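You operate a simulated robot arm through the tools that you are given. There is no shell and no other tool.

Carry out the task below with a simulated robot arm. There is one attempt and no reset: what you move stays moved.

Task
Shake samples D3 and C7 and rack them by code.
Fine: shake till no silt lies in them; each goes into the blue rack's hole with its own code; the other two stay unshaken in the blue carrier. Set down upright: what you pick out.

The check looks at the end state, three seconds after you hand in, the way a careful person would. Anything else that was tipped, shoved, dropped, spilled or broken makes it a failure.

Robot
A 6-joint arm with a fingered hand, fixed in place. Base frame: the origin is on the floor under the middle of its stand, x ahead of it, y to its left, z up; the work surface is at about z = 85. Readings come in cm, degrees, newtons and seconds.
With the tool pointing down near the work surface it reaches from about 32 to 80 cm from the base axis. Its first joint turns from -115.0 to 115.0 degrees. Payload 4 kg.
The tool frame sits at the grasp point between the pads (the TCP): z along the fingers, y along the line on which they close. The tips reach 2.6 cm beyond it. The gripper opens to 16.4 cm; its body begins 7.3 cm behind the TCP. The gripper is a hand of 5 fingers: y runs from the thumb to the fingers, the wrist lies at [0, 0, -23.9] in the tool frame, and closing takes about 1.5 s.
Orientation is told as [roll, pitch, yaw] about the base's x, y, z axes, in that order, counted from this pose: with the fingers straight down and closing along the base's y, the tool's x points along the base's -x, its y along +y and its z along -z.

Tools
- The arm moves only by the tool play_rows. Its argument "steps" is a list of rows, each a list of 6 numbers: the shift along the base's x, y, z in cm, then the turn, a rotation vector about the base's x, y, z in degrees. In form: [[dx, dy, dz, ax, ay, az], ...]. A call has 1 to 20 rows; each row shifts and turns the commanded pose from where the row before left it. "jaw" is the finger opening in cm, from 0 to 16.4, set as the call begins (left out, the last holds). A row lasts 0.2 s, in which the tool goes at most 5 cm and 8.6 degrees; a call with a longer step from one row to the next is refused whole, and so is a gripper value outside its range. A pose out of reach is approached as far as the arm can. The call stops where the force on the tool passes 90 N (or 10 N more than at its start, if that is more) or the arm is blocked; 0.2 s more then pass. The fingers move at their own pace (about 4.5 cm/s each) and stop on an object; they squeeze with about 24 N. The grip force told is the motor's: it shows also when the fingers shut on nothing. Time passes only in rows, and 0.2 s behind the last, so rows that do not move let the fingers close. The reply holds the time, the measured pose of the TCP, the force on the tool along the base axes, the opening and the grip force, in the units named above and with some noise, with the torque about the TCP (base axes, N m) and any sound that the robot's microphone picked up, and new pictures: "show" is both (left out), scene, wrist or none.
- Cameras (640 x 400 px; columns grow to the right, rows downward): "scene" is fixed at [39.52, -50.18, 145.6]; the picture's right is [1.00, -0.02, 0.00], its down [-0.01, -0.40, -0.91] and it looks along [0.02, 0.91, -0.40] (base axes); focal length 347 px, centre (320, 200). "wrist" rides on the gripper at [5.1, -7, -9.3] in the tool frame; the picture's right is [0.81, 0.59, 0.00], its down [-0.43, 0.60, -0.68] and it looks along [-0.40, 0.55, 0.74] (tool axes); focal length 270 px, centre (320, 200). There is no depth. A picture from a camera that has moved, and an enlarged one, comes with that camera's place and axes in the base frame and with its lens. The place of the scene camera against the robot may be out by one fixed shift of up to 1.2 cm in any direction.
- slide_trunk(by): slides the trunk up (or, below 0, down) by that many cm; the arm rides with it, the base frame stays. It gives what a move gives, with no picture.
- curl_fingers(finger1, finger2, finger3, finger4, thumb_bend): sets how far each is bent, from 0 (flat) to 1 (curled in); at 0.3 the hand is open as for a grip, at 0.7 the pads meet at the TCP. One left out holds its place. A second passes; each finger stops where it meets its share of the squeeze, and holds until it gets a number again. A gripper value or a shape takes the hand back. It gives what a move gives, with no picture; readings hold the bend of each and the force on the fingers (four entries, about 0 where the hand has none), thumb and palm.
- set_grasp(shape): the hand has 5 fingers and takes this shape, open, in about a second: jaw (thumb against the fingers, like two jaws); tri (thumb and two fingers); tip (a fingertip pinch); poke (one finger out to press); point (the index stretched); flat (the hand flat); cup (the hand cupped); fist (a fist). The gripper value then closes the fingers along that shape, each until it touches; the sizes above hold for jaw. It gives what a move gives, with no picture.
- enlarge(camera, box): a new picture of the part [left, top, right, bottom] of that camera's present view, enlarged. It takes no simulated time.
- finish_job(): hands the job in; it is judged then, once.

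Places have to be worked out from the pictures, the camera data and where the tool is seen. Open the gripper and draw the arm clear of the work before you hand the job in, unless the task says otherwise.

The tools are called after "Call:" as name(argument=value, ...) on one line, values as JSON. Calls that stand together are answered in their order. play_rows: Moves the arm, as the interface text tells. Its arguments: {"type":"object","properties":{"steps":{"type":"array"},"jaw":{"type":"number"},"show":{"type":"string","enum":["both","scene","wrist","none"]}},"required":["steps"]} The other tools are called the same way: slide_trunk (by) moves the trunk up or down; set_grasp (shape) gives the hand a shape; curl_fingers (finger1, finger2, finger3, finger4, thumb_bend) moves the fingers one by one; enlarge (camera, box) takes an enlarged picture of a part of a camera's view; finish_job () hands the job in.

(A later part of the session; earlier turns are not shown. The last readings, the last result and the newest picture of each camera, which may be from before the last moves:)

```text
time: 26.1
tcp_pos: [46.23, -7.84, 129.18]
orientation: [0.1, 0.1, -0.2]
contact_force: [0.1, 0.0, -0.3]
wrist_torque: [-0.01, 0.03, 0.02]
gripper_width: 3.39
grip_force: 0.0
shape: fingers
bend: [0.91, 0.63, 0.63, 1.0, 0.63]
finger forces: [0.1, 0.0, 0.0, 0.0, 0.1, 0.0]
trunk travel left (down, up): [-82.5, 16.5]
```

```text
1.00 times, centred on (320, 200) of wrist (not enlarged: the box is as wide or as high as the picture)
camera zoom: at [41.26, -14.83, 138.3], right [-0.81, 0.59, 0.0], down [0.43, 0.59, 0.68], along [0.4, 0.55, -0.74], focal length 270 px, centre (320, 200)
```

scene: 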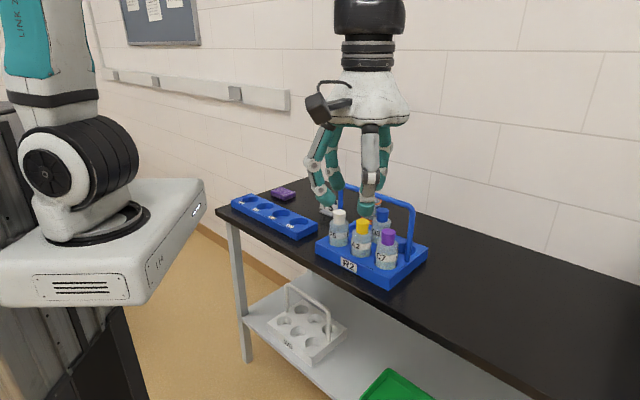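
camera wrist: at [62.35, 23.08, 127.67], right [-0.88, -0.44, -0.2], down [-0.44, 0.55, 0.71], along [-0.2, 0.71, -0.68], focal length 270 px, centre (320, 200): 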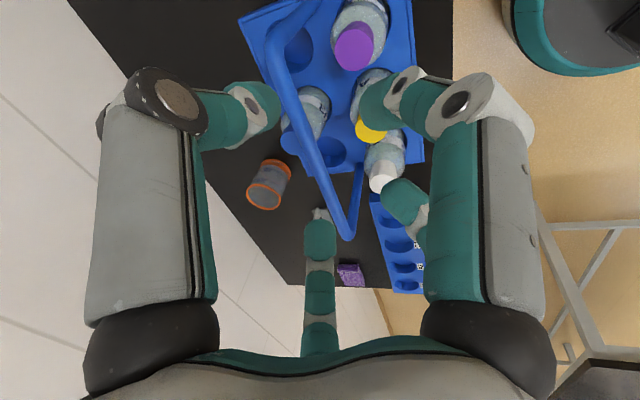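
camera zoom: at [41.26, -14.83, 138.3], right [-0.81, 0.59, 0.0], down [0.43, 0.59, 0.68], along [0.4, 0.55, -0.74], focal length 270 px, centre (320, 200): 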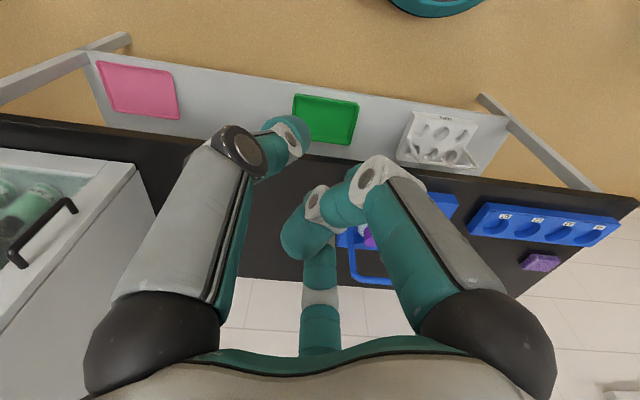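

Contact on a 4 cm cap should come at a bend of about 0.63–0.64, so 0.56 is a good pre-grip. I fold fingers 1 and 4, then go back to hover above C7 at yaw 49, leaning 15° away from the handle.

Call:
curl_fingers(finger1=1.0, finger2=0.55, finger3=0.55, finger4=1.0, thumb_bend=0.55)

Call:
play_rows(steps=[[1.4, 4.03, -0.7, 0, 0, 8.167], [1.4, 4.03, -0.7, 0, 0, 8.167], [1.4, 4.03, -0.7, 0, 0, 8.167], [1.4, 4.03, -0.7, 0, 0, 8.167], [1.4, 4.03, -0.7, 0, 0, 8.167], [1.4, 4.03, -0.7, 0, 0, 8.167], [1.4, 4.03, -0.7, 5.303, -5.303, 0], [1.4, 4.03, -0.7, 5.303, -5.303, 0], [1.4, 4.03, -0.7, 0, 0, 0], [1.4, 4.03, -0.7, 0, 0, 0], [0, 0, 0, 0, 0, 0], [0, 0, 0, 0, 0, 0]], show="both")

Call:
enlarge(camera="wrist", box=[220, 0, 460, 160])

Call:
enlarge(camera="scene", box=[340, 60, 440, 190])

```text
time: 27.1
tcp_pos: [46.22, -7.88, 129.04]
orientation: [-0.1, 0.0, 0.0]
contact_force: [-0.4, -0.6, -0.3]
wrist_torque: [0.01, 0.01, 0.02]
gripper_width: 4.65
grip_force: 0.1
shape: fingers
bend: [0.92, 0.55, 0.55, 1.0, 0.55]
finger forces: [0.0, 0.0, 0.0, 0.1, 0.0, 0.1]
trunk travel left (down, up): [-82.5, 16.5]
```

```text
time: 29.7
tcp_pos: [60.25, 32.45, 121.97]
orientation: [-1.1, -14.9, 49.1]
contact_force: [-0.3, 0.3, -0.3]
wrist_torque: [-0.02, 0.0, -0.01]
gripper_width: 4.68
grip_force: 0.0
shape: fingers
bend: [0.92, 0.55, 0.55, 1.0, 0.55]
finger forces: [0.0, 0.0, 0.0, 0.0, 0.1, 0.0]
trunk travel left (down, up): [-82.5, 16.5]
camera wrist: at [60.71, 22.46, 129.84], right [-0.95, -0.2, -0.22], down [-0.3, 0.58, 0.76], along [-0.03, 0.79, -0.62], focal length 270 px, centre (320, 200)
```

scene: 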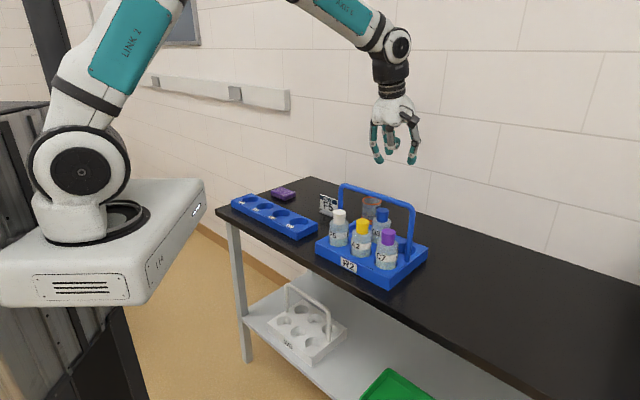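
wrist: 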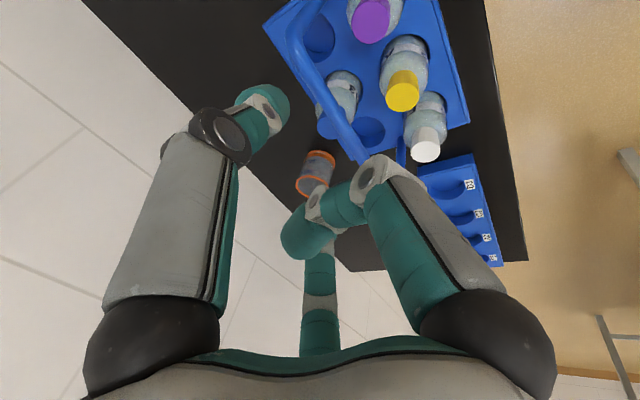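

```text
2.50 times, centred on (340, 80) of wrist
camera zoom: at [60.71, 22.46, 129.84], right [-0.95, -0.2, -0.22], down [-0.3, 0.58, 0.76], along [-0.03, 0.79, -0.62], focal length 676 px, centre (270, 500)
```

zoom: 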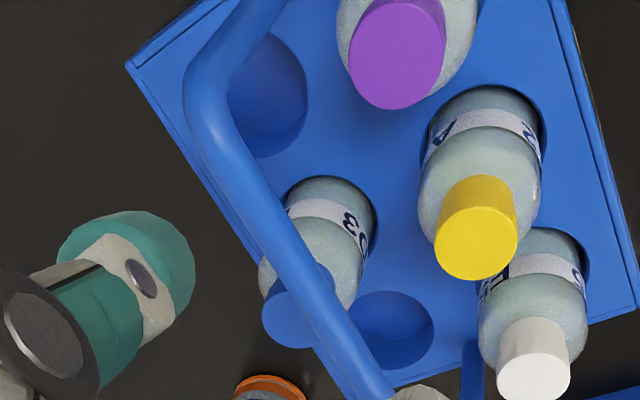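

```text
3.08 times, centred on (390, 125) of scene
camera zoom: at [39.52, -50.18, 145.6], right [1.0, -0.02, 0.0], down [-0.01, -0.4, -0.91], along [0.02, 0.91, -0.4], focal length 1068 px, centre (105, 431)
```

zoom: 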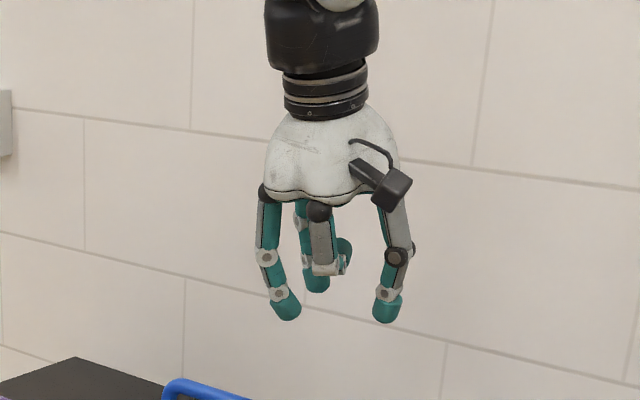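

C7 now measures about (60.4, 32.25). I need the bar position more exactly, so I enlarge the bar near D3 and its ends.

Call:
enlarge(camera="wrist", box=[270, 10, 410, 100])

Call:
enlarge(camera="wrist", box=[300, 90, 420, 170])

Call:
enlarge(camera="scene", box=[330, 175, 430, 245])

```text
4.44 times, centred on (340, 55) of wrist
camera zoom: at [60.71, 22.46, 129.84], right [-0.95, -0.2, -0.22], down [-0.3, 0.58, 0.76], along [-0.03, 0.79, -0.62], focal length 1201 px, centre (231, 844)
```

zoom: 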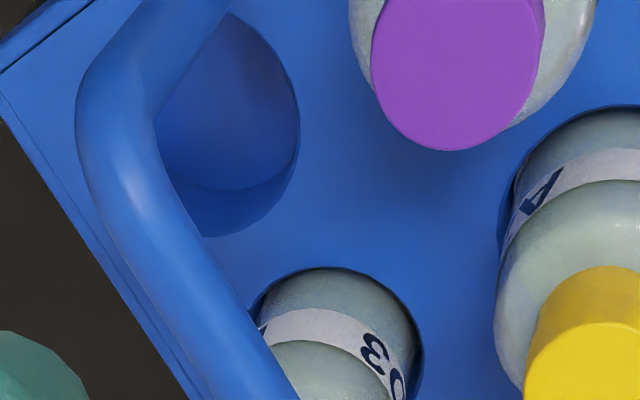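

```text
5.00 times, centred on (360, 130) of wrist
camera zoom: at [60.71, 22.46, 129.84], right [-0.95, -0.2, -0.22], down [-0.3, 0.58, 0.76], along [-0.03, 0.79, -0.62], focal length 1351 px, centre (120, 550)
```

zoom: 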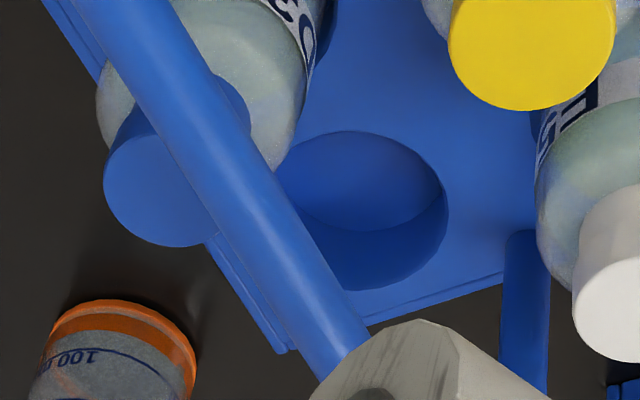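

```text
5.71 times, centred on (380, 210) of scene
camera zoom: at [39.52, -50.18, 145.6], right [1.0, -0.02, 0.0], down [-0.01, -0.4, -0.91], along [0.02, 0.91, -0.4], focal length 1984 px, centre (-23, 143)
```

zoom: 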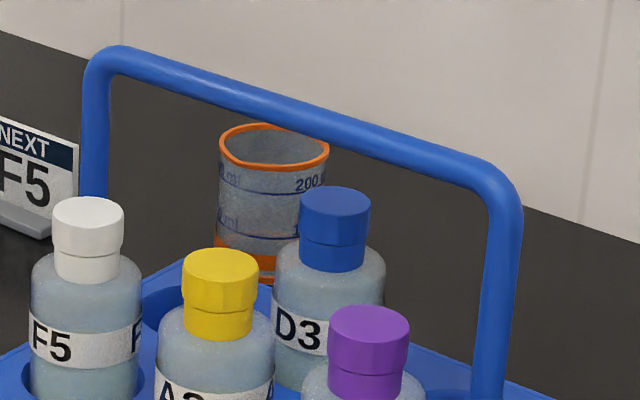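

The bar comes out at z ≈ 105.7, about 5.15 cm from C7's row, and the tilted, folded hand should clear it by about half a centimetre. I descend to z = 104 and check forces and alignment.

Call:
play_rows(steps=[[0.15, -0.2, -4, 0, 0, 0], [0, 0, -4, 0, 0, 0], [0, 0, -4, 0, 0, 0], [0, 0, -2, 0, 0, 0], [0, 0, -1, 0, 0, 0], [0, 0, -1, 0, 0, 0], [0, 0, -1, 0, 0, 0], [0, 0, -1, 0, 0, 0], [0, 0, 0, 0, 0, 0]], show="both")

Call:
enlarge(camera="wrist", box=[180, 0, 460, 200])

Call:
enlarge(camera="scene", box=[330, 130, 450, 290])

```text
time: 31.7
tcp_pos: [60.32, 32.11, 104.01]
orientation: [-1.1, -15.0, 49.1]
contact_force: [0.5, -1.3, -0.4]
wrist_torque: [-0.01, -0.04, 0.03]
gripper_width: 4.64
grip_force: 0.1
shape: fingers
bend: [0.92, 0.55, 0.55, 1.0, 0.55]
finger forces: [0.1, 0.0, 0.1, 0.0, 0.1, 0.0]
trunk travel left (down, up): [-82.5, 16.5]
camera wrist: at [60.73, 22.21, 111.86], right [-0.95, -0.2, -0.22], down [-0.3, 0.58, 0.76], along [-0.03, 0.79, -0.62], focal length 270 px, centre (320, 200)
```

scene: 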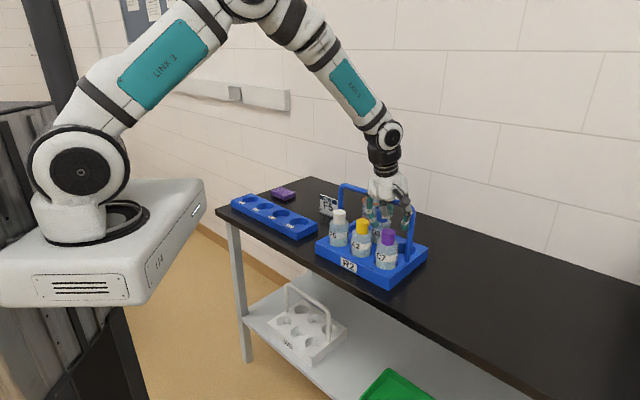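
wrist: 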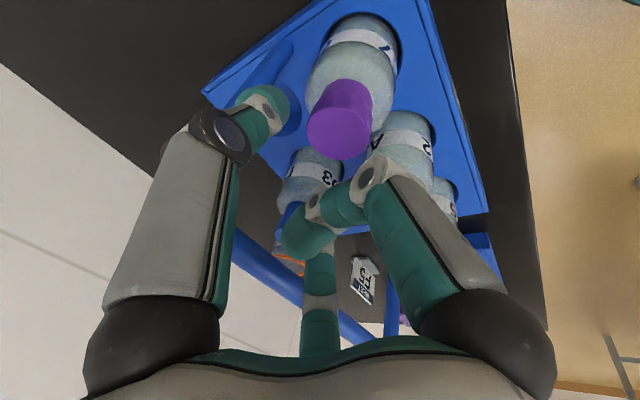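

```text
2.00 times, centred on (320, 100) of wrist
camera zoom: at [60.73, 22.21, 111.86], right [-0.95, -0.2, -0.22], down [-0.3, 0.58, 0.76], along [-0.03, 0.79, -0.62], focal length 541 px, centre (320, 400)
```

zoom: 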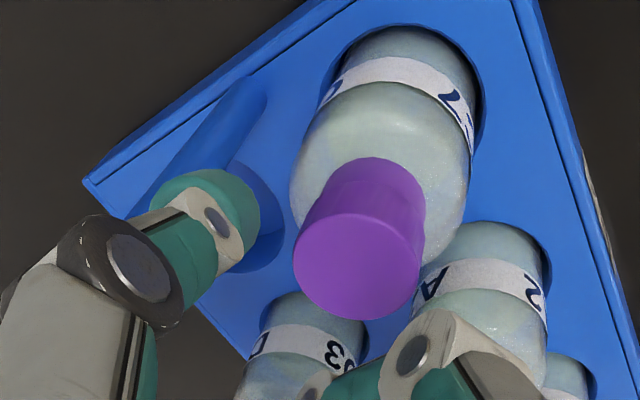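

```text
2.50 times, centred on (390, 210) of scene
camera zoom: at [39.52, -50.18, 145.6], right [1.0, -0.02, 0.0], down [-0.01, -0.4, -0.91], along [0.02, 0.91, -0.4], focal length 868 px, centre (145, 175)
```

zoom: 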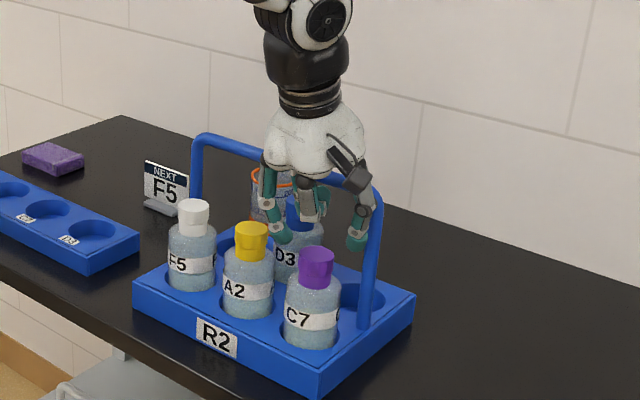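

No contact, and the cap sits well inside the open digits. I centre on the cap (about (60.5, 32.0), allowing for the tilt) and lower slowly to z ≈ 99.3.

Call:
play_rows(steps=[[-0.16, -0.5, 0, 0, 0, 0], [0, 0, -1, 0, 0, 0], [0, 0, -1, 0, 0, 0], [0, 0, -1, 0, 0, 0], [0, 0, -0.9, 0, 0, 0], [0, 0, -0.8, 0, 0, 0], [0, 0, 0, 0, 0, 0]], show="both")

Call:
enlarge(camera="wrist", box=[180, 0, 460, 240])

Call:
enlarge(camera="scene", box=[340, 170, 440, 290])

```text
time: 33.3
tcp_pos: [60.33, 31.73, 99.43]
orientation: [-1.2, -15.0, 49.1]
contact_force: [-0.1, -0.2, 0.6]
wrist_torque: [0.01, -0.01, 0.0]
gripper_width: 4.66
grip_force: 0.0
shape: fingers
bend: [0.92, 0.55, 0.55, 1.0, 0.55]
finger forces: [0.0, 0.0, 0.0, 0.0, 0.1, 0.1]
trunk travel left (down, up): [-82.5, 16.5]
camera wrist: at [60.61, 21.66, 107.19], right [-0.95, -0.2, -0.22], down [-0.3, 0.58, 0.76], along [-0.03, 0.79, -0.62], focal length 270 px, centre (320, 200)
```

scene: 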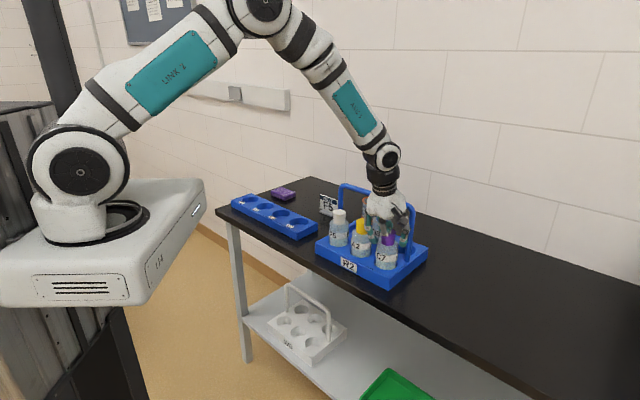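
wrist: 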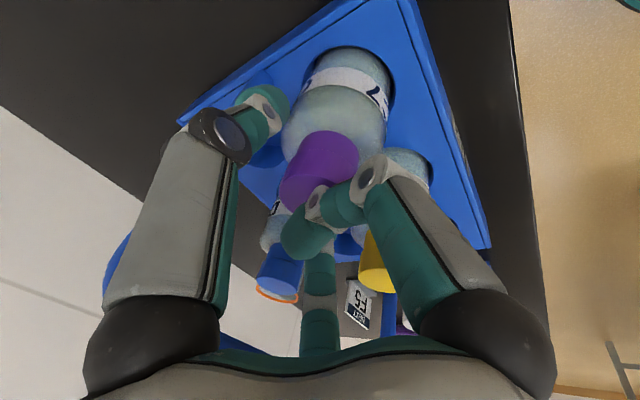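

```text
1.67 times, centred on (320, 120) of wrist
camera zoom: at [60.61, 21.66, 107.19], right [-0.95, -0.2, -0.22], down [-0.3, 0.58, 0.76], along [-0.03, 0.79, -0.62], focal length 450 px, centre (320, 333)
```

zoom: 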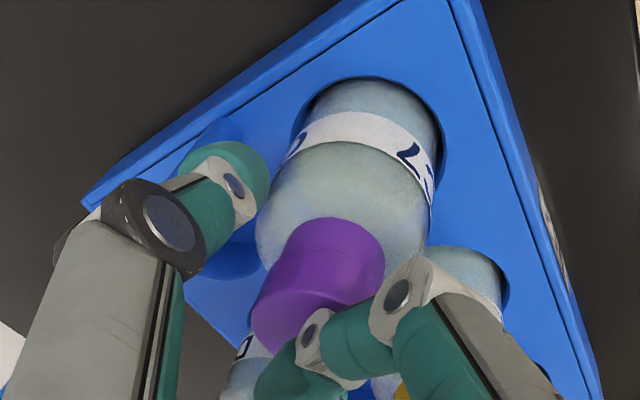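

```text
3.33 times, centred on (390, 230) of scene
camera zoom: at [39.52, -50.18, 145.6], right [1.0, -0.02, 0.0], down [-0.01, -0.4, -0.91], along [0.02, 0.91, -0.4], focal length 1157 px, centre (87, 100)
```

zoom: 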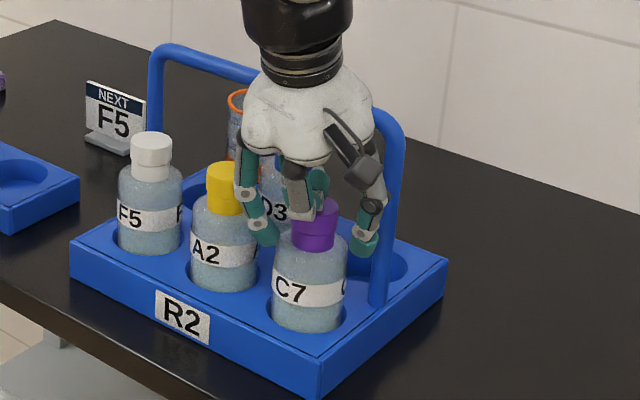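

The digits surround the cap with no contact. I close thumb, finger 2 and finger 3 gently first, then firmly.

Call:
curl_fingers(finger2=0.61, finger3=0.61, thumb_bend=0.61)

Call:
curl_fingers(finger2=0.8, finger3=0.8, thumb_bend=0.8)

Call:
enlarge(camera="scene", box=[340, 170, 440, 290])

Call:
enlarge(camera="wrist", box=[180, 0, 460, 240])

```text
time: 34.3
tcp_pos: [60.25, 31.67, 99.38]
orientation: [-1.1, -14.9, 49.2]
contact_force: [0.0, 1.2, 0.7]
wrist_torque: [-0.01, 0.02, 0.01]
gripper_width: 3.73
grip_force: 0.6
shape: fingers
bend: [0.92, 0.61, 0.6, 1.0, 0.61]
finger forces: [0.0, 0.1, 0.6, 0.0, 0.1, 0.1]
trunk travel left (down, up): [-82.5, 16.5]
```

```text
time: 35.3
tcp_pos: [60.12, 31.63, 99.34]
orientation: [-1.1, -14.8, 49.1]
contact_force: [-0.2, 1.5, -0.6]
wrist_torque: [0.19, 0.17, 0.0]
gripper_width: 2.98
grip_force: 18.7
shape: fingers
bend: [0.92, 0.61, 0.6, 1.0, 0.65]
finger forces: [0.1, 10.1, 9.5, 0.1, 17.8, 0.1]
trunk travel left (down, up): [-82.5, 16.5]
```

```text
3.33 times, centred on (390, 230) of scene
camera zoom: at [39.52, -50.18, 145.6], right [1.0, -0.02, 0.0], down [-0.01, -0.4, -0.91], along [0.02, 0.91, -0.4], focal length 1157 px, centre (87, 100)
```

zoom: 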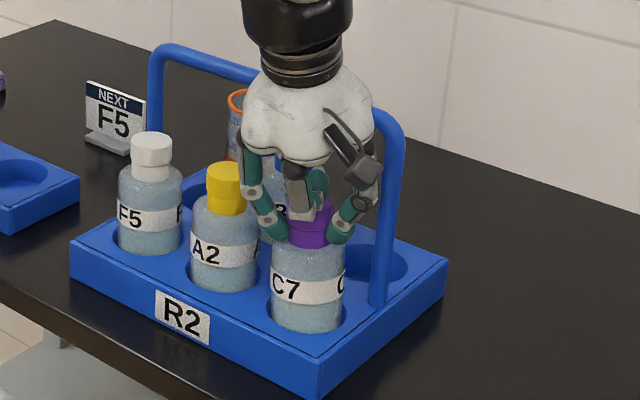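

```text
1.67 times, centred on (320, 120) of wrist
camera zoom: at [60.61, 21.67, 107.18], right [-0.95, -0.2, -0.22], down [-0.3, 0.58, 0.76], along [-0.03, 0.79, -0.62], focal length 450 px, centre (320, 333)
```

zoom: 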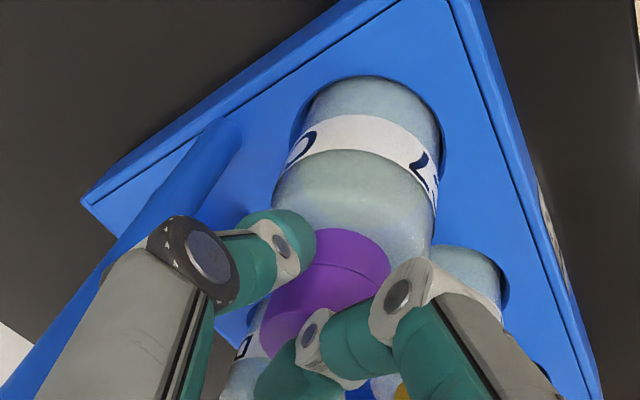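

The cap is held by three digits with about 18 N. I lift slowly 4 cm and check that the bottle comes along upright.

Call:
play_rows(steps=[[0, 0, 0.5, 0, 0, 0], [0, 0, 0.7, 0, 0, 0], [0, 0, 0.9, 0, 0, 0], [0, 0, 1, 0, 0, 0], [0, 0, 1, 0, 0, 0]], show="scene")

Call:
enlarge(camera="scene", box=[340, 160, 440, 290])

```text
time: 36.5
tcp_pos: [60.2, 31.68, 103.52]
orientation: [-1.1, -14.9, 49.1]
contact_force: [0.0, -0.3, -1.9]
wrist_torque: [-0.01, 0.02, 0.01]
gripper_width: 2.99
grip_force: 17.6
shape: fingers
bend: [0.92, 0.61, 0.6, 1.0, 0.65]
finger forces: [0.0, 9.4, 9.4, 0.1, 17.0, 0.1]
trunk travel left (down, up): [-82.5, 16.5]
```

scene: 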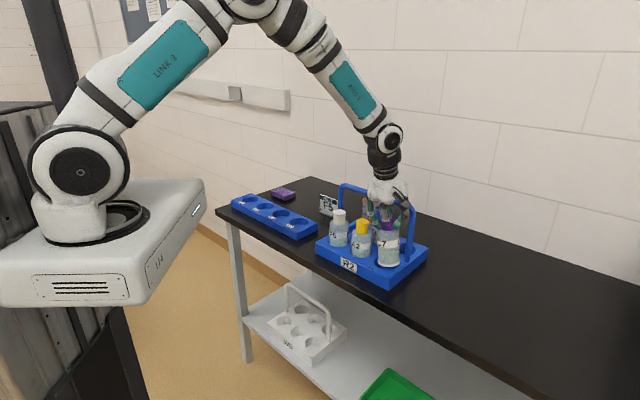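

```text
3.08 times, centred on (390, 225) of scene
camera zoom: at [39.52, -50.18, 145.6], right [1.0, -0.02, 0.0], down [-0.01, -0.4, -0.91], along [0.02, 0.91, -0.4], focal length 1068 px, centre (105, 123)
```

zoom: 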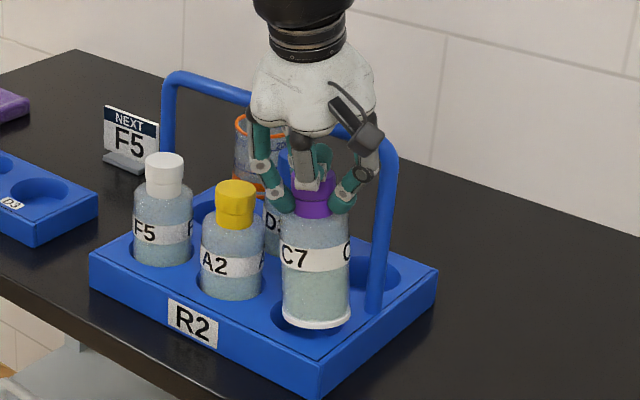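

C7 hangs upright and a pale silt layer shows at its bottom. I lift it clear and carry it out to free air, away from everything, for shaking.

Call:
play_rows(steps=[[0, 0, 2, 0, 0, 0], [-0.3, -0.3, 3, 0, 0, 0], [-0.3, -0.3, 4, 0, 0, 0], [-0.3, -0.3, 4, 0, 0, 0], [-1, -1.5, 3, 0, 0, 0], [-1.6, -3.5, 1.5, 0, 0, 0], [-1.75, -4, 1, 0, 0, 0], [-1.75, -4, 1, 0, 0, 0], [-1.75, -4, 1, 0, 0, 0], [-1.75, -4, 1, 0, 0, 0], [-1.75, -4, 1, 0, 0, 0], [-1.5, -3, 0, 0, 0, 0], [-0.5, -1.5, 0, 0, 0, 0], [0, 0, 0, 0, 0, 0]], show="both")

Call:
enlarge(camera="scene", box=[280, 60, 460, 260])

```text
time: 39.5
tcp_pos: [45.99, 1.34, 126.0]
orientation: [-1.1, -14.9, 49.1]
contact_force: [0.3, -0.3, -2.4]
wrist_torque: [-0.01, -0.03, -0.01]
gripper_width: 2.95
grip_force: 17.5
shape: fingers
bend: [0.93, 0.61, 0.6, 1.0, 0.65]
finger forces: [0.1, 8.9, 9.3, 0.0, 16.6, 0.0]
trunk travel left (down, up): [-82.5, 16.5]
camera wrist: at [46.41, -8.77, 133.79], right [-0.95, -0.2, -0.22], down [-0.3, 0.58, 0.76], along [-0.03, 0.79, -0.62], focal length 270 px, centre (320, 200)
```

scene: 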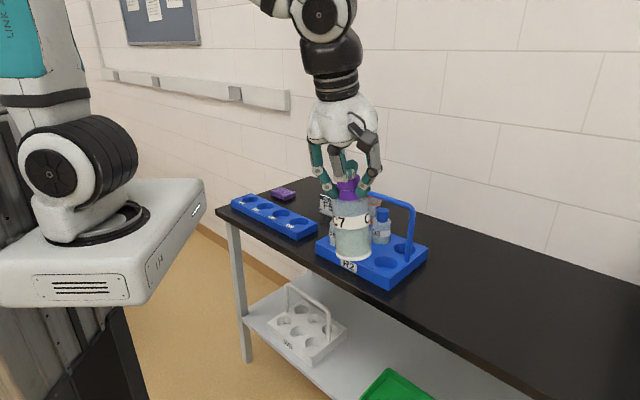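
wrist: 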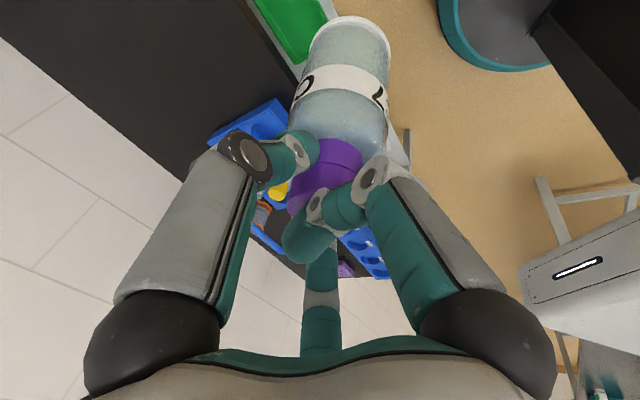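

```text
2.00 times, centred on (370, 160) of scene
camera zoom: at [39.52, -50.18, 145.6], right [1.0, -0.02, 0.0], down [-0.01, -0.4, -0.91], along [0.02, 0.91, -0.4], focal length 694 px, centre (220, 280)
```

zoom: 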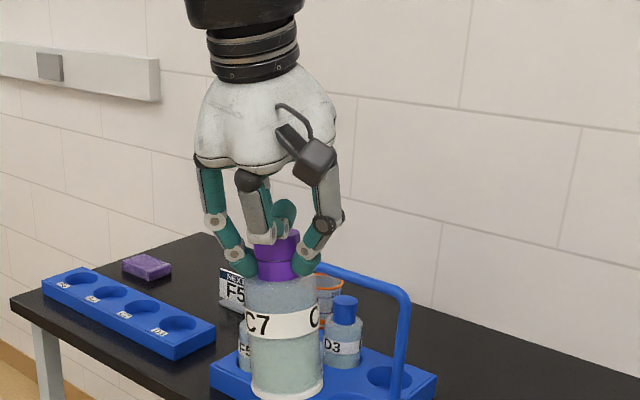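

C7 is held firmly over free floor. I shake it with a first set of vertical strokes and look at the silt and the grip.

Call:
play_rows(steps=[[0, 0, 3, 0, 0, 0], [0, 0, -3, 0, 0, 0], [0, 0, 3, 0, 0, 0], [0, 0, -3, 0, 0, 0], [0, 0, 4, 0, 0, 0], [0, 0, -4, 0, 0, 0], [0, 0, 4, 0, 0, 0], [0, 0, -4, 0, 0, 0], [0, 0, 4, 0, 0, 0], [0, 0, -4, 0, 0, 0], [0, 0, 4, 0, 0, 0], [0, 0, -4, 0, 0, 0], [0, 0, 0, 0, 0, 0], [0, 0, 0, 0, 0, 0]], show="scene")

Call:
enlarge(camera="scene", box=[280, 60, 460, 280])

```text
time: 42.5
tcp_pos: [46.03, 1.24, 126.08]
orientation: [-1.0, -14.9, 49.1]
contact_force: [0.9, 0.4, -2.7]
wrist_torque: [0.02, -0.02, -0.01]
gripper_width: 2.9
grip_force: 16.9
shape: fingers
bend: [0.93, 0.61, 0.6, 1.0, 0.66]
finger forces: [0.1, 8.3, 9.9, 0.0, 16.1, 0.0]
trunk travel left (down, up): [-82.5, 16.5]
```

scene: 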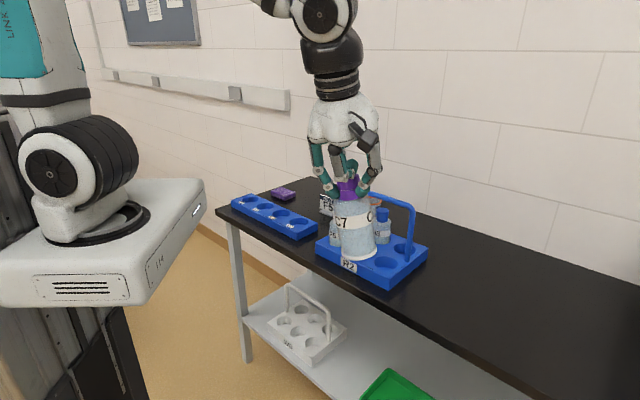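

```text
1.82 times, centred on (370, 170) of scene
camera zoom: at [39.52, -50.18, 145.6], right [1.0, -0.02, 0.0], down [-0.01, -0.4, -0.91], along [0.02, 0.91, -0.4], focal length 631 px, centre (229, 254)
```

zoom: 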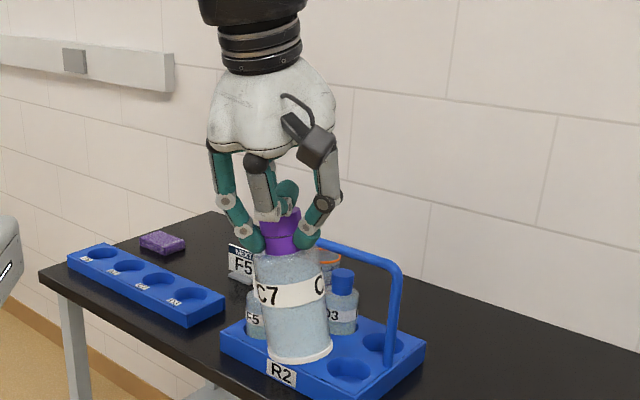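

The bottle has swung a little in the grip, and the liquid looks more even. I look closely at the bottom of the bottle.

Call:
enlarge(camera="scene", box=[310, 170, 400, 270])

Call:
enlarge(camera="wrist", box=[220, 0, 460, 220])

```text
4.00 times, centred on (355, 220) of scene
camera zoom: at [39.52, -50.18, 145.6], right [1.0, -0.02, 0.0], down [-0.01, -0.4, -0.91], along [0.02, 0.91, -0.4], focal length 1389 px, centre (180, 120)
```

zoom: 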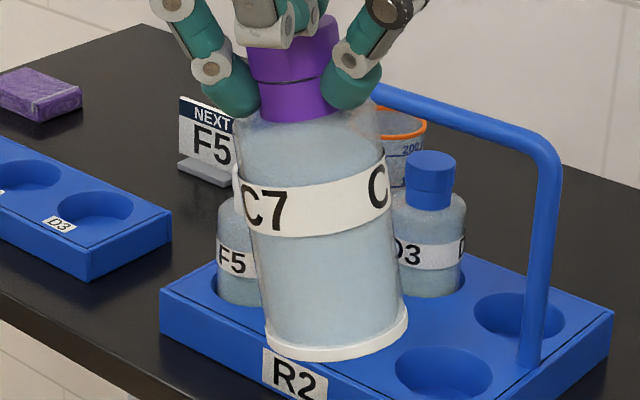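

```text
1.82 times, centred on (340, 110) of wrist
camera zoom: at [46.48, -8.78, 133.82], right [-0.95, -0.2, -0.22], down [-0.3, 0.58, 0.76], along [-0.03, 0.79, -0.62], focal length 491 px, centre (284, 364)
```

zoom: 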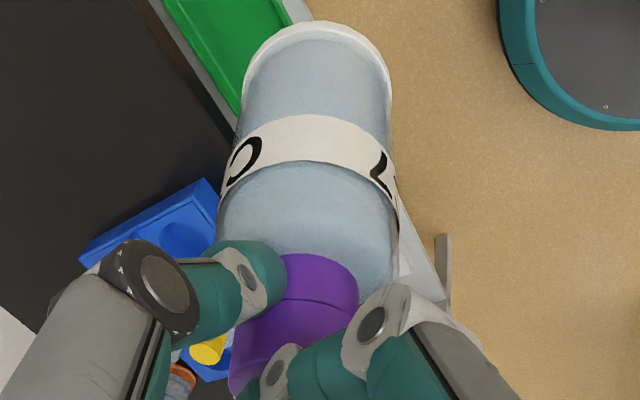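

The liquid is now evenly cloudy (the white rim is the bottle's base), and the bottle has aligned itself with the leaning hand. I level the hand so the bottle stands upright, give it another set of strokes to be sure, and look again.

Call:
play_rows(steps=[[0, 0, 0, -5.303, 5.303, 0], [0, 0, 0, -5.303, 5.303, 0], [0, 0, 0, 0, 0, 0], [0, 0, 3, 0, 0, 0], [0, 0, -3, 0, 0, 0], [0, 0, 3, 0, 0, 0], [0, 0, -3, 0, 0, 0], [0, 0, 3, 0, 0, 0], [0, 0, -3, 0, 0, 0], [0, 0, 3, 0, 0, 0], [0, 0, -3, 0, 0, 0], [0, 0, 3, 0, 0, 0], [0, 0, -3, 0, 0, 0], [0, 0, 0, 0, 0, 0], [0, 0, 0, 0, 0, 0]], show="scene")

Call:
enlarge(camera="scene", box=[290, 120, 410, 270])

Call:
enlarge(camera="wrist", box=[220, 0, 460, 220])

```text
time: 45.7
tcp_pos: [46.0, 1.16, 125.93]
orientation: [0.1, 0.1, 49.1]
contact_force: [-0.6, 0.1, -2.1]
wrist_torque: [0.04, 0.02, 0.01]
gripper_width: 2.86
grip_force: 16.9
shape: fingers
bend: [0.93, 0.62, 0.6, 1.0, 0.66]
finger forces: [0.0, 7.7, 8.7, 0.1, 17.2, 0.0]
trunk travel left (down, up): [-82.5, 16.5]
```

scene: 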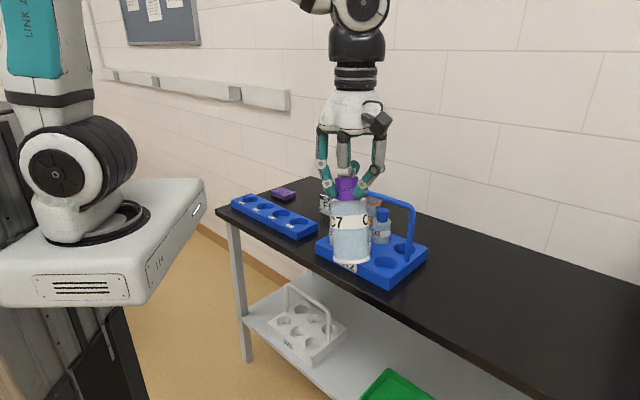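

```text
2.67 times, centred on (350, 195) of scene
camera zoom: at [39.52, -50.18, 145.6], right [1.0, -0.02, 0.0], down [-0.01, -0.4, -0.91], along [0.02, 0.91, -0.4], focal length 926 px, centre (240, 213)
```

zoom: 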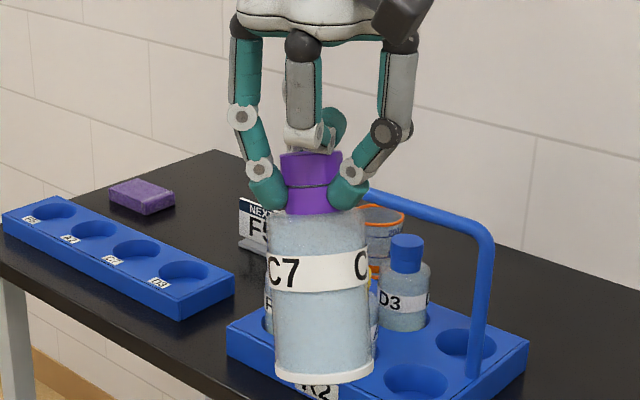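

```text
1.82 times, centred on (340, 110) of wrist
camera zoom: at [48.07, -7.14, 135.23], right [-0.97, -0.22, 0.0], down [-0.16, 0.72, 0.68], along [-0.15, 0.66, -0.74], focal length 491 px, centre (284, 364)
```

zoom: 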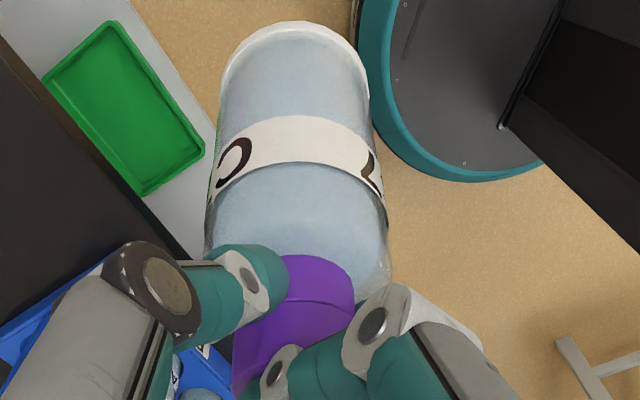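

I check the bottle's tilt in the hand more exactly before racking it.

Call:
enlarge(camera="scene", box=[310, 170, 390, 270])

Call:
enlarge(camera="wrist", box=[280, 0, 420, 150])

```text
4.00 times, centred on (350, 220) of scene
camera zoom: at [39.52, -50.18, 145.6], right [1.0, -0.02, 0.0], down [-0.01, -0.4, -0.91], along [0.02, 0.91, -0.4], focal length 1389 px, centre (200, 120)
```

zoom: 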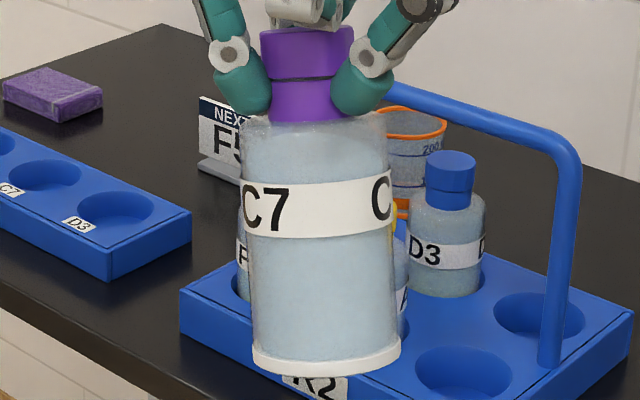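

```text
2.67 times, centred on (350, 75) of wrist
camera zoom: at [48.07, -7.14, 135.23], right [-0.97, -0.22, 0.0], down [-0.16, 0.72, 0.68], along [-0.15, 0.66, -0.74], focal length 721 px, centre (240, 533)
```

zoom: 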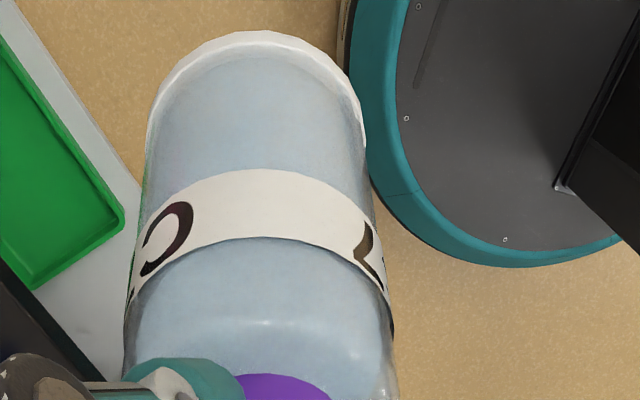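

From both views the bottle hangs about 15° off in the levelled hand, its bottom toward the scene camera. I turn the hand by (14.7, 2.5, 0) to bring the bottle upright and verify.

Call:
play_rows(steps=[[0, 0, 0, 4.9, 0.83, 0], [0, 0, 0, 4.9, 0.83, 0], [0, 0, 0, 4.9, 0.83, 0], [0, 0, 0, 0, 0, 0], [0, 0, 0, 0, 0, 0]], show="scene")

Call:
enlarge(camera="scene", box=[310, 150, 390, 250])

Call:
enlarge(camera="wrist", box=[240, 0, 440, 200])

```text
time: 46.9
tcp_pos: [46.04, 1.18, 126.01]
orientation: [11.7, -9.3, 48.1]
contact_force: [-0.6, 0.8, -2.2]
wrist_torque: [0.01, 0.02, 0.03]
gripper_width: 2.86
grip_force: 17.0
shape: fingers
bend: [0.93, 0.62, 0.6, 1.0, 0.66]
finger forces: [0.0, 7.7, 8.5, 0.1, 17.4, 0.0]
trunk travel left (down, up): [-82.5, 16.5]
```

scene: 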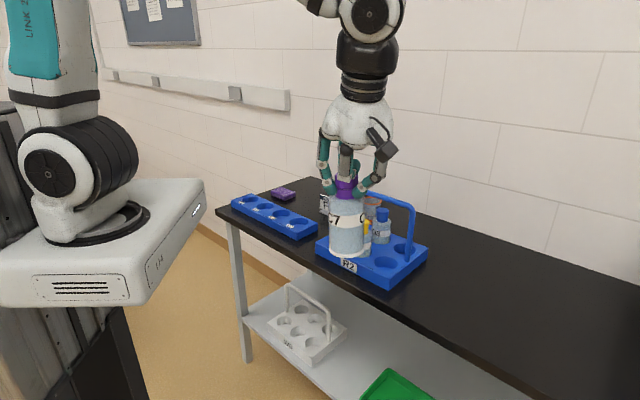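

```text
4.00 times, centred on (350, 200) of scene
camera zoom: at [39.52, -50.18, 145.6], right [1.0, -0.02, 0.0], down [-0.01, -0.4, -0.91], along [0.02, 0.91, -0.4], focal length 1389 px, centre (200, 200)
```

zoom: 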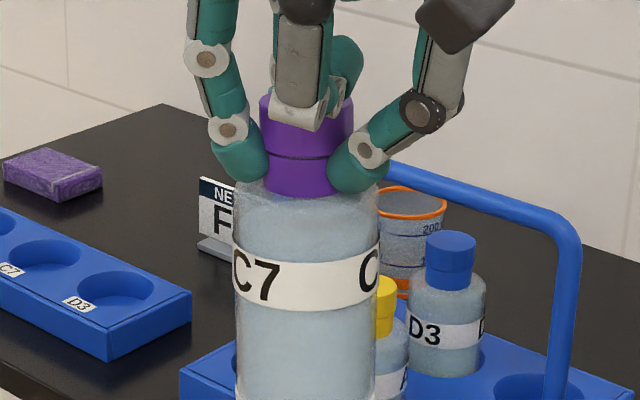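

```text
2.00 times, centred on (340, 100) of wrist
camera zoom: at [48.42, -9.25, 132.78], right [-0.97, -0.22, -0.01], down [-0.13, 0.52, 0.84], along [-0.18, 0.82, -0.54], focal length 541 px, centre (280, 400)
```

zoom: 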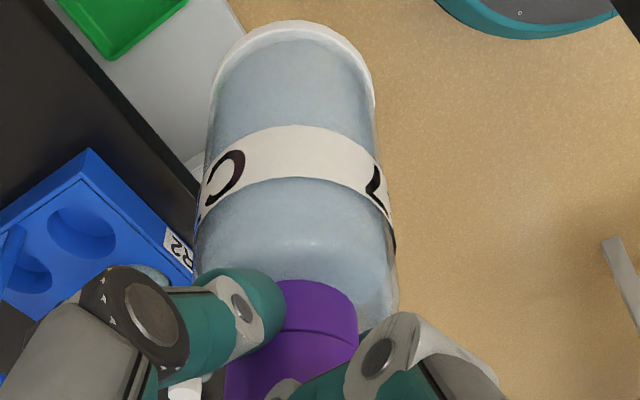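

The bottle is now upright within about 2°. I carry it high toward the rack, stopping at (22, 40) where the wrist camera should see the rack holes beside the bottle.

Call:
play_rows(steps=[[-1.5, 2, 0, 0, 0, 0], [-2.4, 3.8, 0, 0, 0, 0], [-2.4, 3.8, 0, 0, 0, 0], [-2.4, 3.8, 0, 0, 0, 0], [-2.4, 3.8, 0, 0, 0, 0], [-2.4, 3.8, 0, 0, 0, 0], [-2.4, 3.8, 0, 0, 0, 0], [-2.4, 3.8, 0, 0, 0, 0], [-2.4, 3.8, 0, 0, 0, 0], [-2.0, 3.8, 0, 0, 0, 0], [-1.3, 2.4, 0, 0, 0, 0], [0, 0, 0, 0, 0, 0], [0, 0, 0, 0, 0, 0]], show="both")

Call:
enlarge(camera="wrist", box=[160, 20, 360, 160])

Call:
enlarge(camera="scene", box=[190, 80, 350, 260])

```text
time: 49.7
tcp_pos: [22.02, 39.94, 126.08]
orientation: [11.6, -9.4, 48.1]
contact_force: [-0.3, 0.4, -2.2]
wrist_torque: [-0.01, -0.02, 0.03]
gripper_width: 2.88
grip_force: 16.6
shape: fingers
bend: [0.93, 0.62, 0.6, 1.0, 0.67]
finger forces: [0.0, 7.4, 8.9, 0.0, 17.3, 0.0]
trunk travel left (down, up): [-82.5, 16.5]
camera wrist: at [24.36, 29.45, 132.84], right [-0.97, -0.22, -0.01], down [-0.13, 0.52, 0.84], along [-0.18, 0.82, -0.54], focal length 270 px, centre (320, 200)
```

scene: 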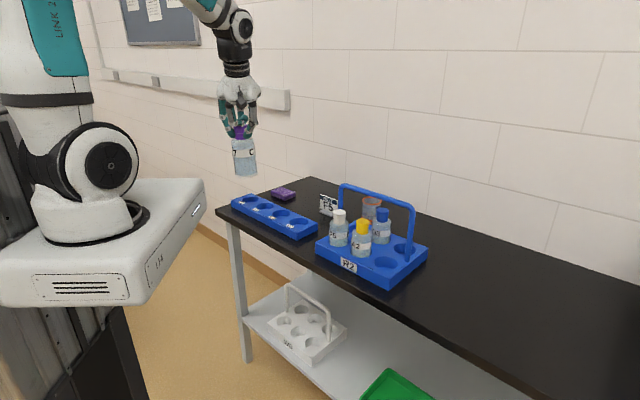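
wrist: 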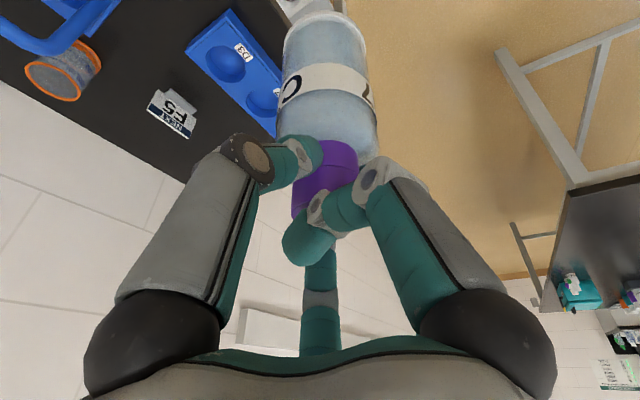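

```text
2.86 times, centred on (260, 90) of wrist
camera zoom: at [24.36, 29.45, 132.84], right [-0.97, -0.22, -0.01], down [-0.13, 0.52, 0.84], along [-0.18, 0.82, -0.54], focal length 772 px, centre (491, 514)
```

zoom: 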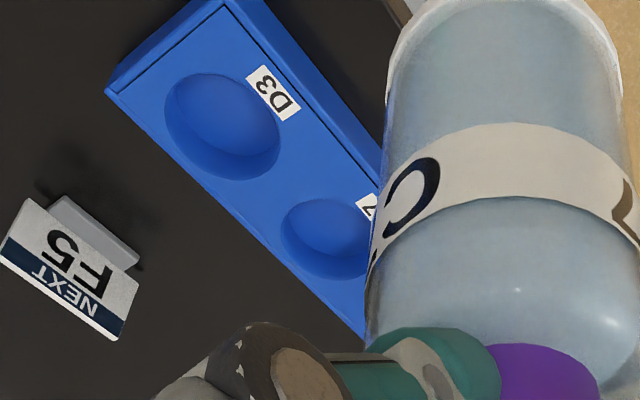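

```text
2.22 times, centred on (270, 170) of scene
camera zoom: at [39.52, -50.18, 145.6], right [1.0, -0.02, 0.0], down [-0.01, -0.4, -0.91], along [0.02, 0.91, -0.4], focal length 772 px, centre (431, 267)
```

zoom: 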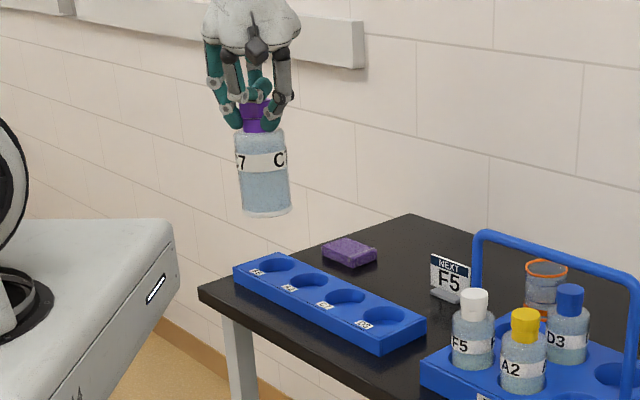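

Rack holes measure at about D3 (34.9, 59.5) and C7 (28.1, 66.3), rack top z ≈ 87.5–88. I carry C7 above its hole and lower until the base is a little above the rack, then compare.

Call:
play_rows(steps=[[0.5, 2.1, 0, 0, 0, 0], [0.95, 3.9, 0, 0, 0, 0], [0.95, 3.9, 0, 0, 0, 0], [0.95, 3.9, 0, 0, 0, 0], [0.95, 3.9, 0, 0, 0, 0], [0.95, 3.9, 0, 0, 0, 0], [0.7, 2.9, 0, 0, 0, 0], [0.38, 1.46, 0, 0, 0, 0], [0, 0, -3, 0, 0, 0], [0, 0, -4, 0, 0, 0], [0, 0, -4, 0, 0, 0], [0, 0, -4, 0, 0, 0], [0, 0, -3, 0, 0, 0], [0, 0, -2, 0, 0, 0], [0, 0, -1, 0, 0, 0], [0, 0, 0, 0, 0, 0], [0, 0, 0, 0, 0, 0]], show="both")

Call:
enlarge(camera="scene", box=[220, 150, 330, 250])

Call:
enlarge(camera="wrist", box=[160, 0, 460, 160])

```text
time: 53.3
tcp_pos: [28.42, 65.9, 105.01]
orientation: [11.7, -9.3, 47.9]
contact_force: [-0.1, 0.1, -2.8]
wrist_torque: [-0.02, -0.01, 0.02]
gripper_width: 2.85
grip_force: 16.7
shape: fingers
bend: [0.93, 0.62, 0.6, 1.0, 0.67]
finger forces: [0.0, 7.0, 9.4, 0.0, 17.1, 0.0]
trunk travel left (down, up): [-82.5, 16.5]
camera wrist: at [30.67, 55.42, 111.79], right [-0.97, -0.22, -0.01], down [-0.13, 0.52, 0.84], along [-0.18, 0.82, -0.54], focal length 270 px, centre (320, 200)
```

scene: 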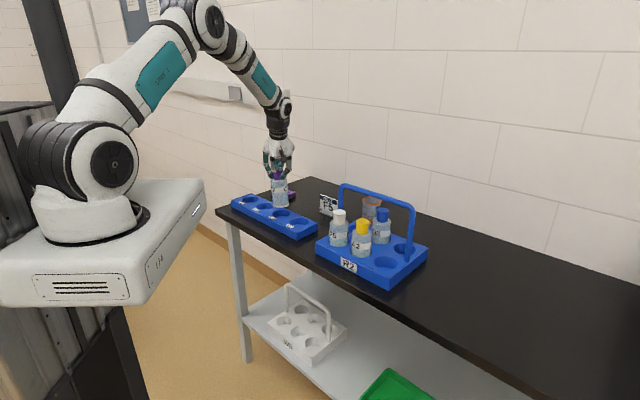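
wrist: 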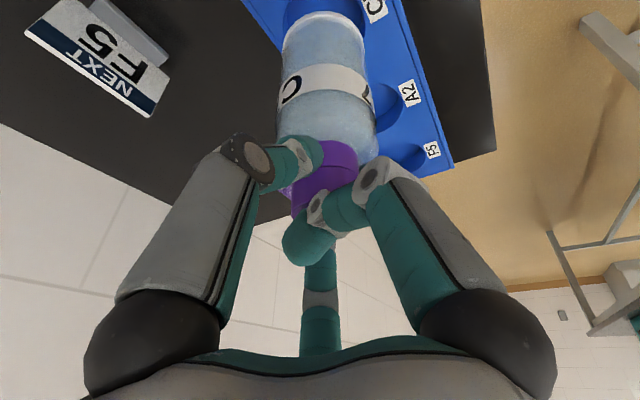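

```text
4.00 times, centred on (275, 200) of scene
camera zoom: at [39.52, -50.18, 145.6], right [1.0, -0.02, 0.0], down [-0.01, -0.4, -0.91], along [0.02, 0.91, -0.4], focal length 1389 px, centre (500, 200)
```

zoom: 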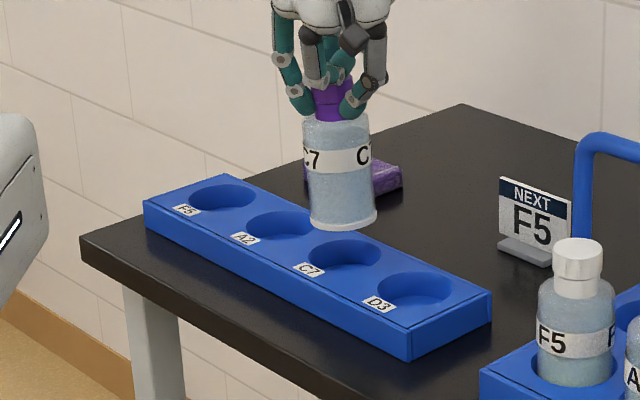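

```text
2.13 times, centred on (310, 80) of wrist
camera zoom: at [30.67, 55.42, 111.79], right [-0.97, -0.22, -0.01], down [-0.13, 0.52, 0.84], along [-0.18, 0.82, -0.54], focal length 577 px, centre (341, 456)
```

zoom: 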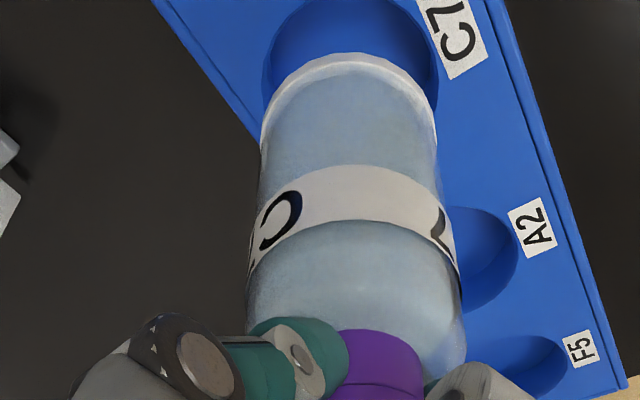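

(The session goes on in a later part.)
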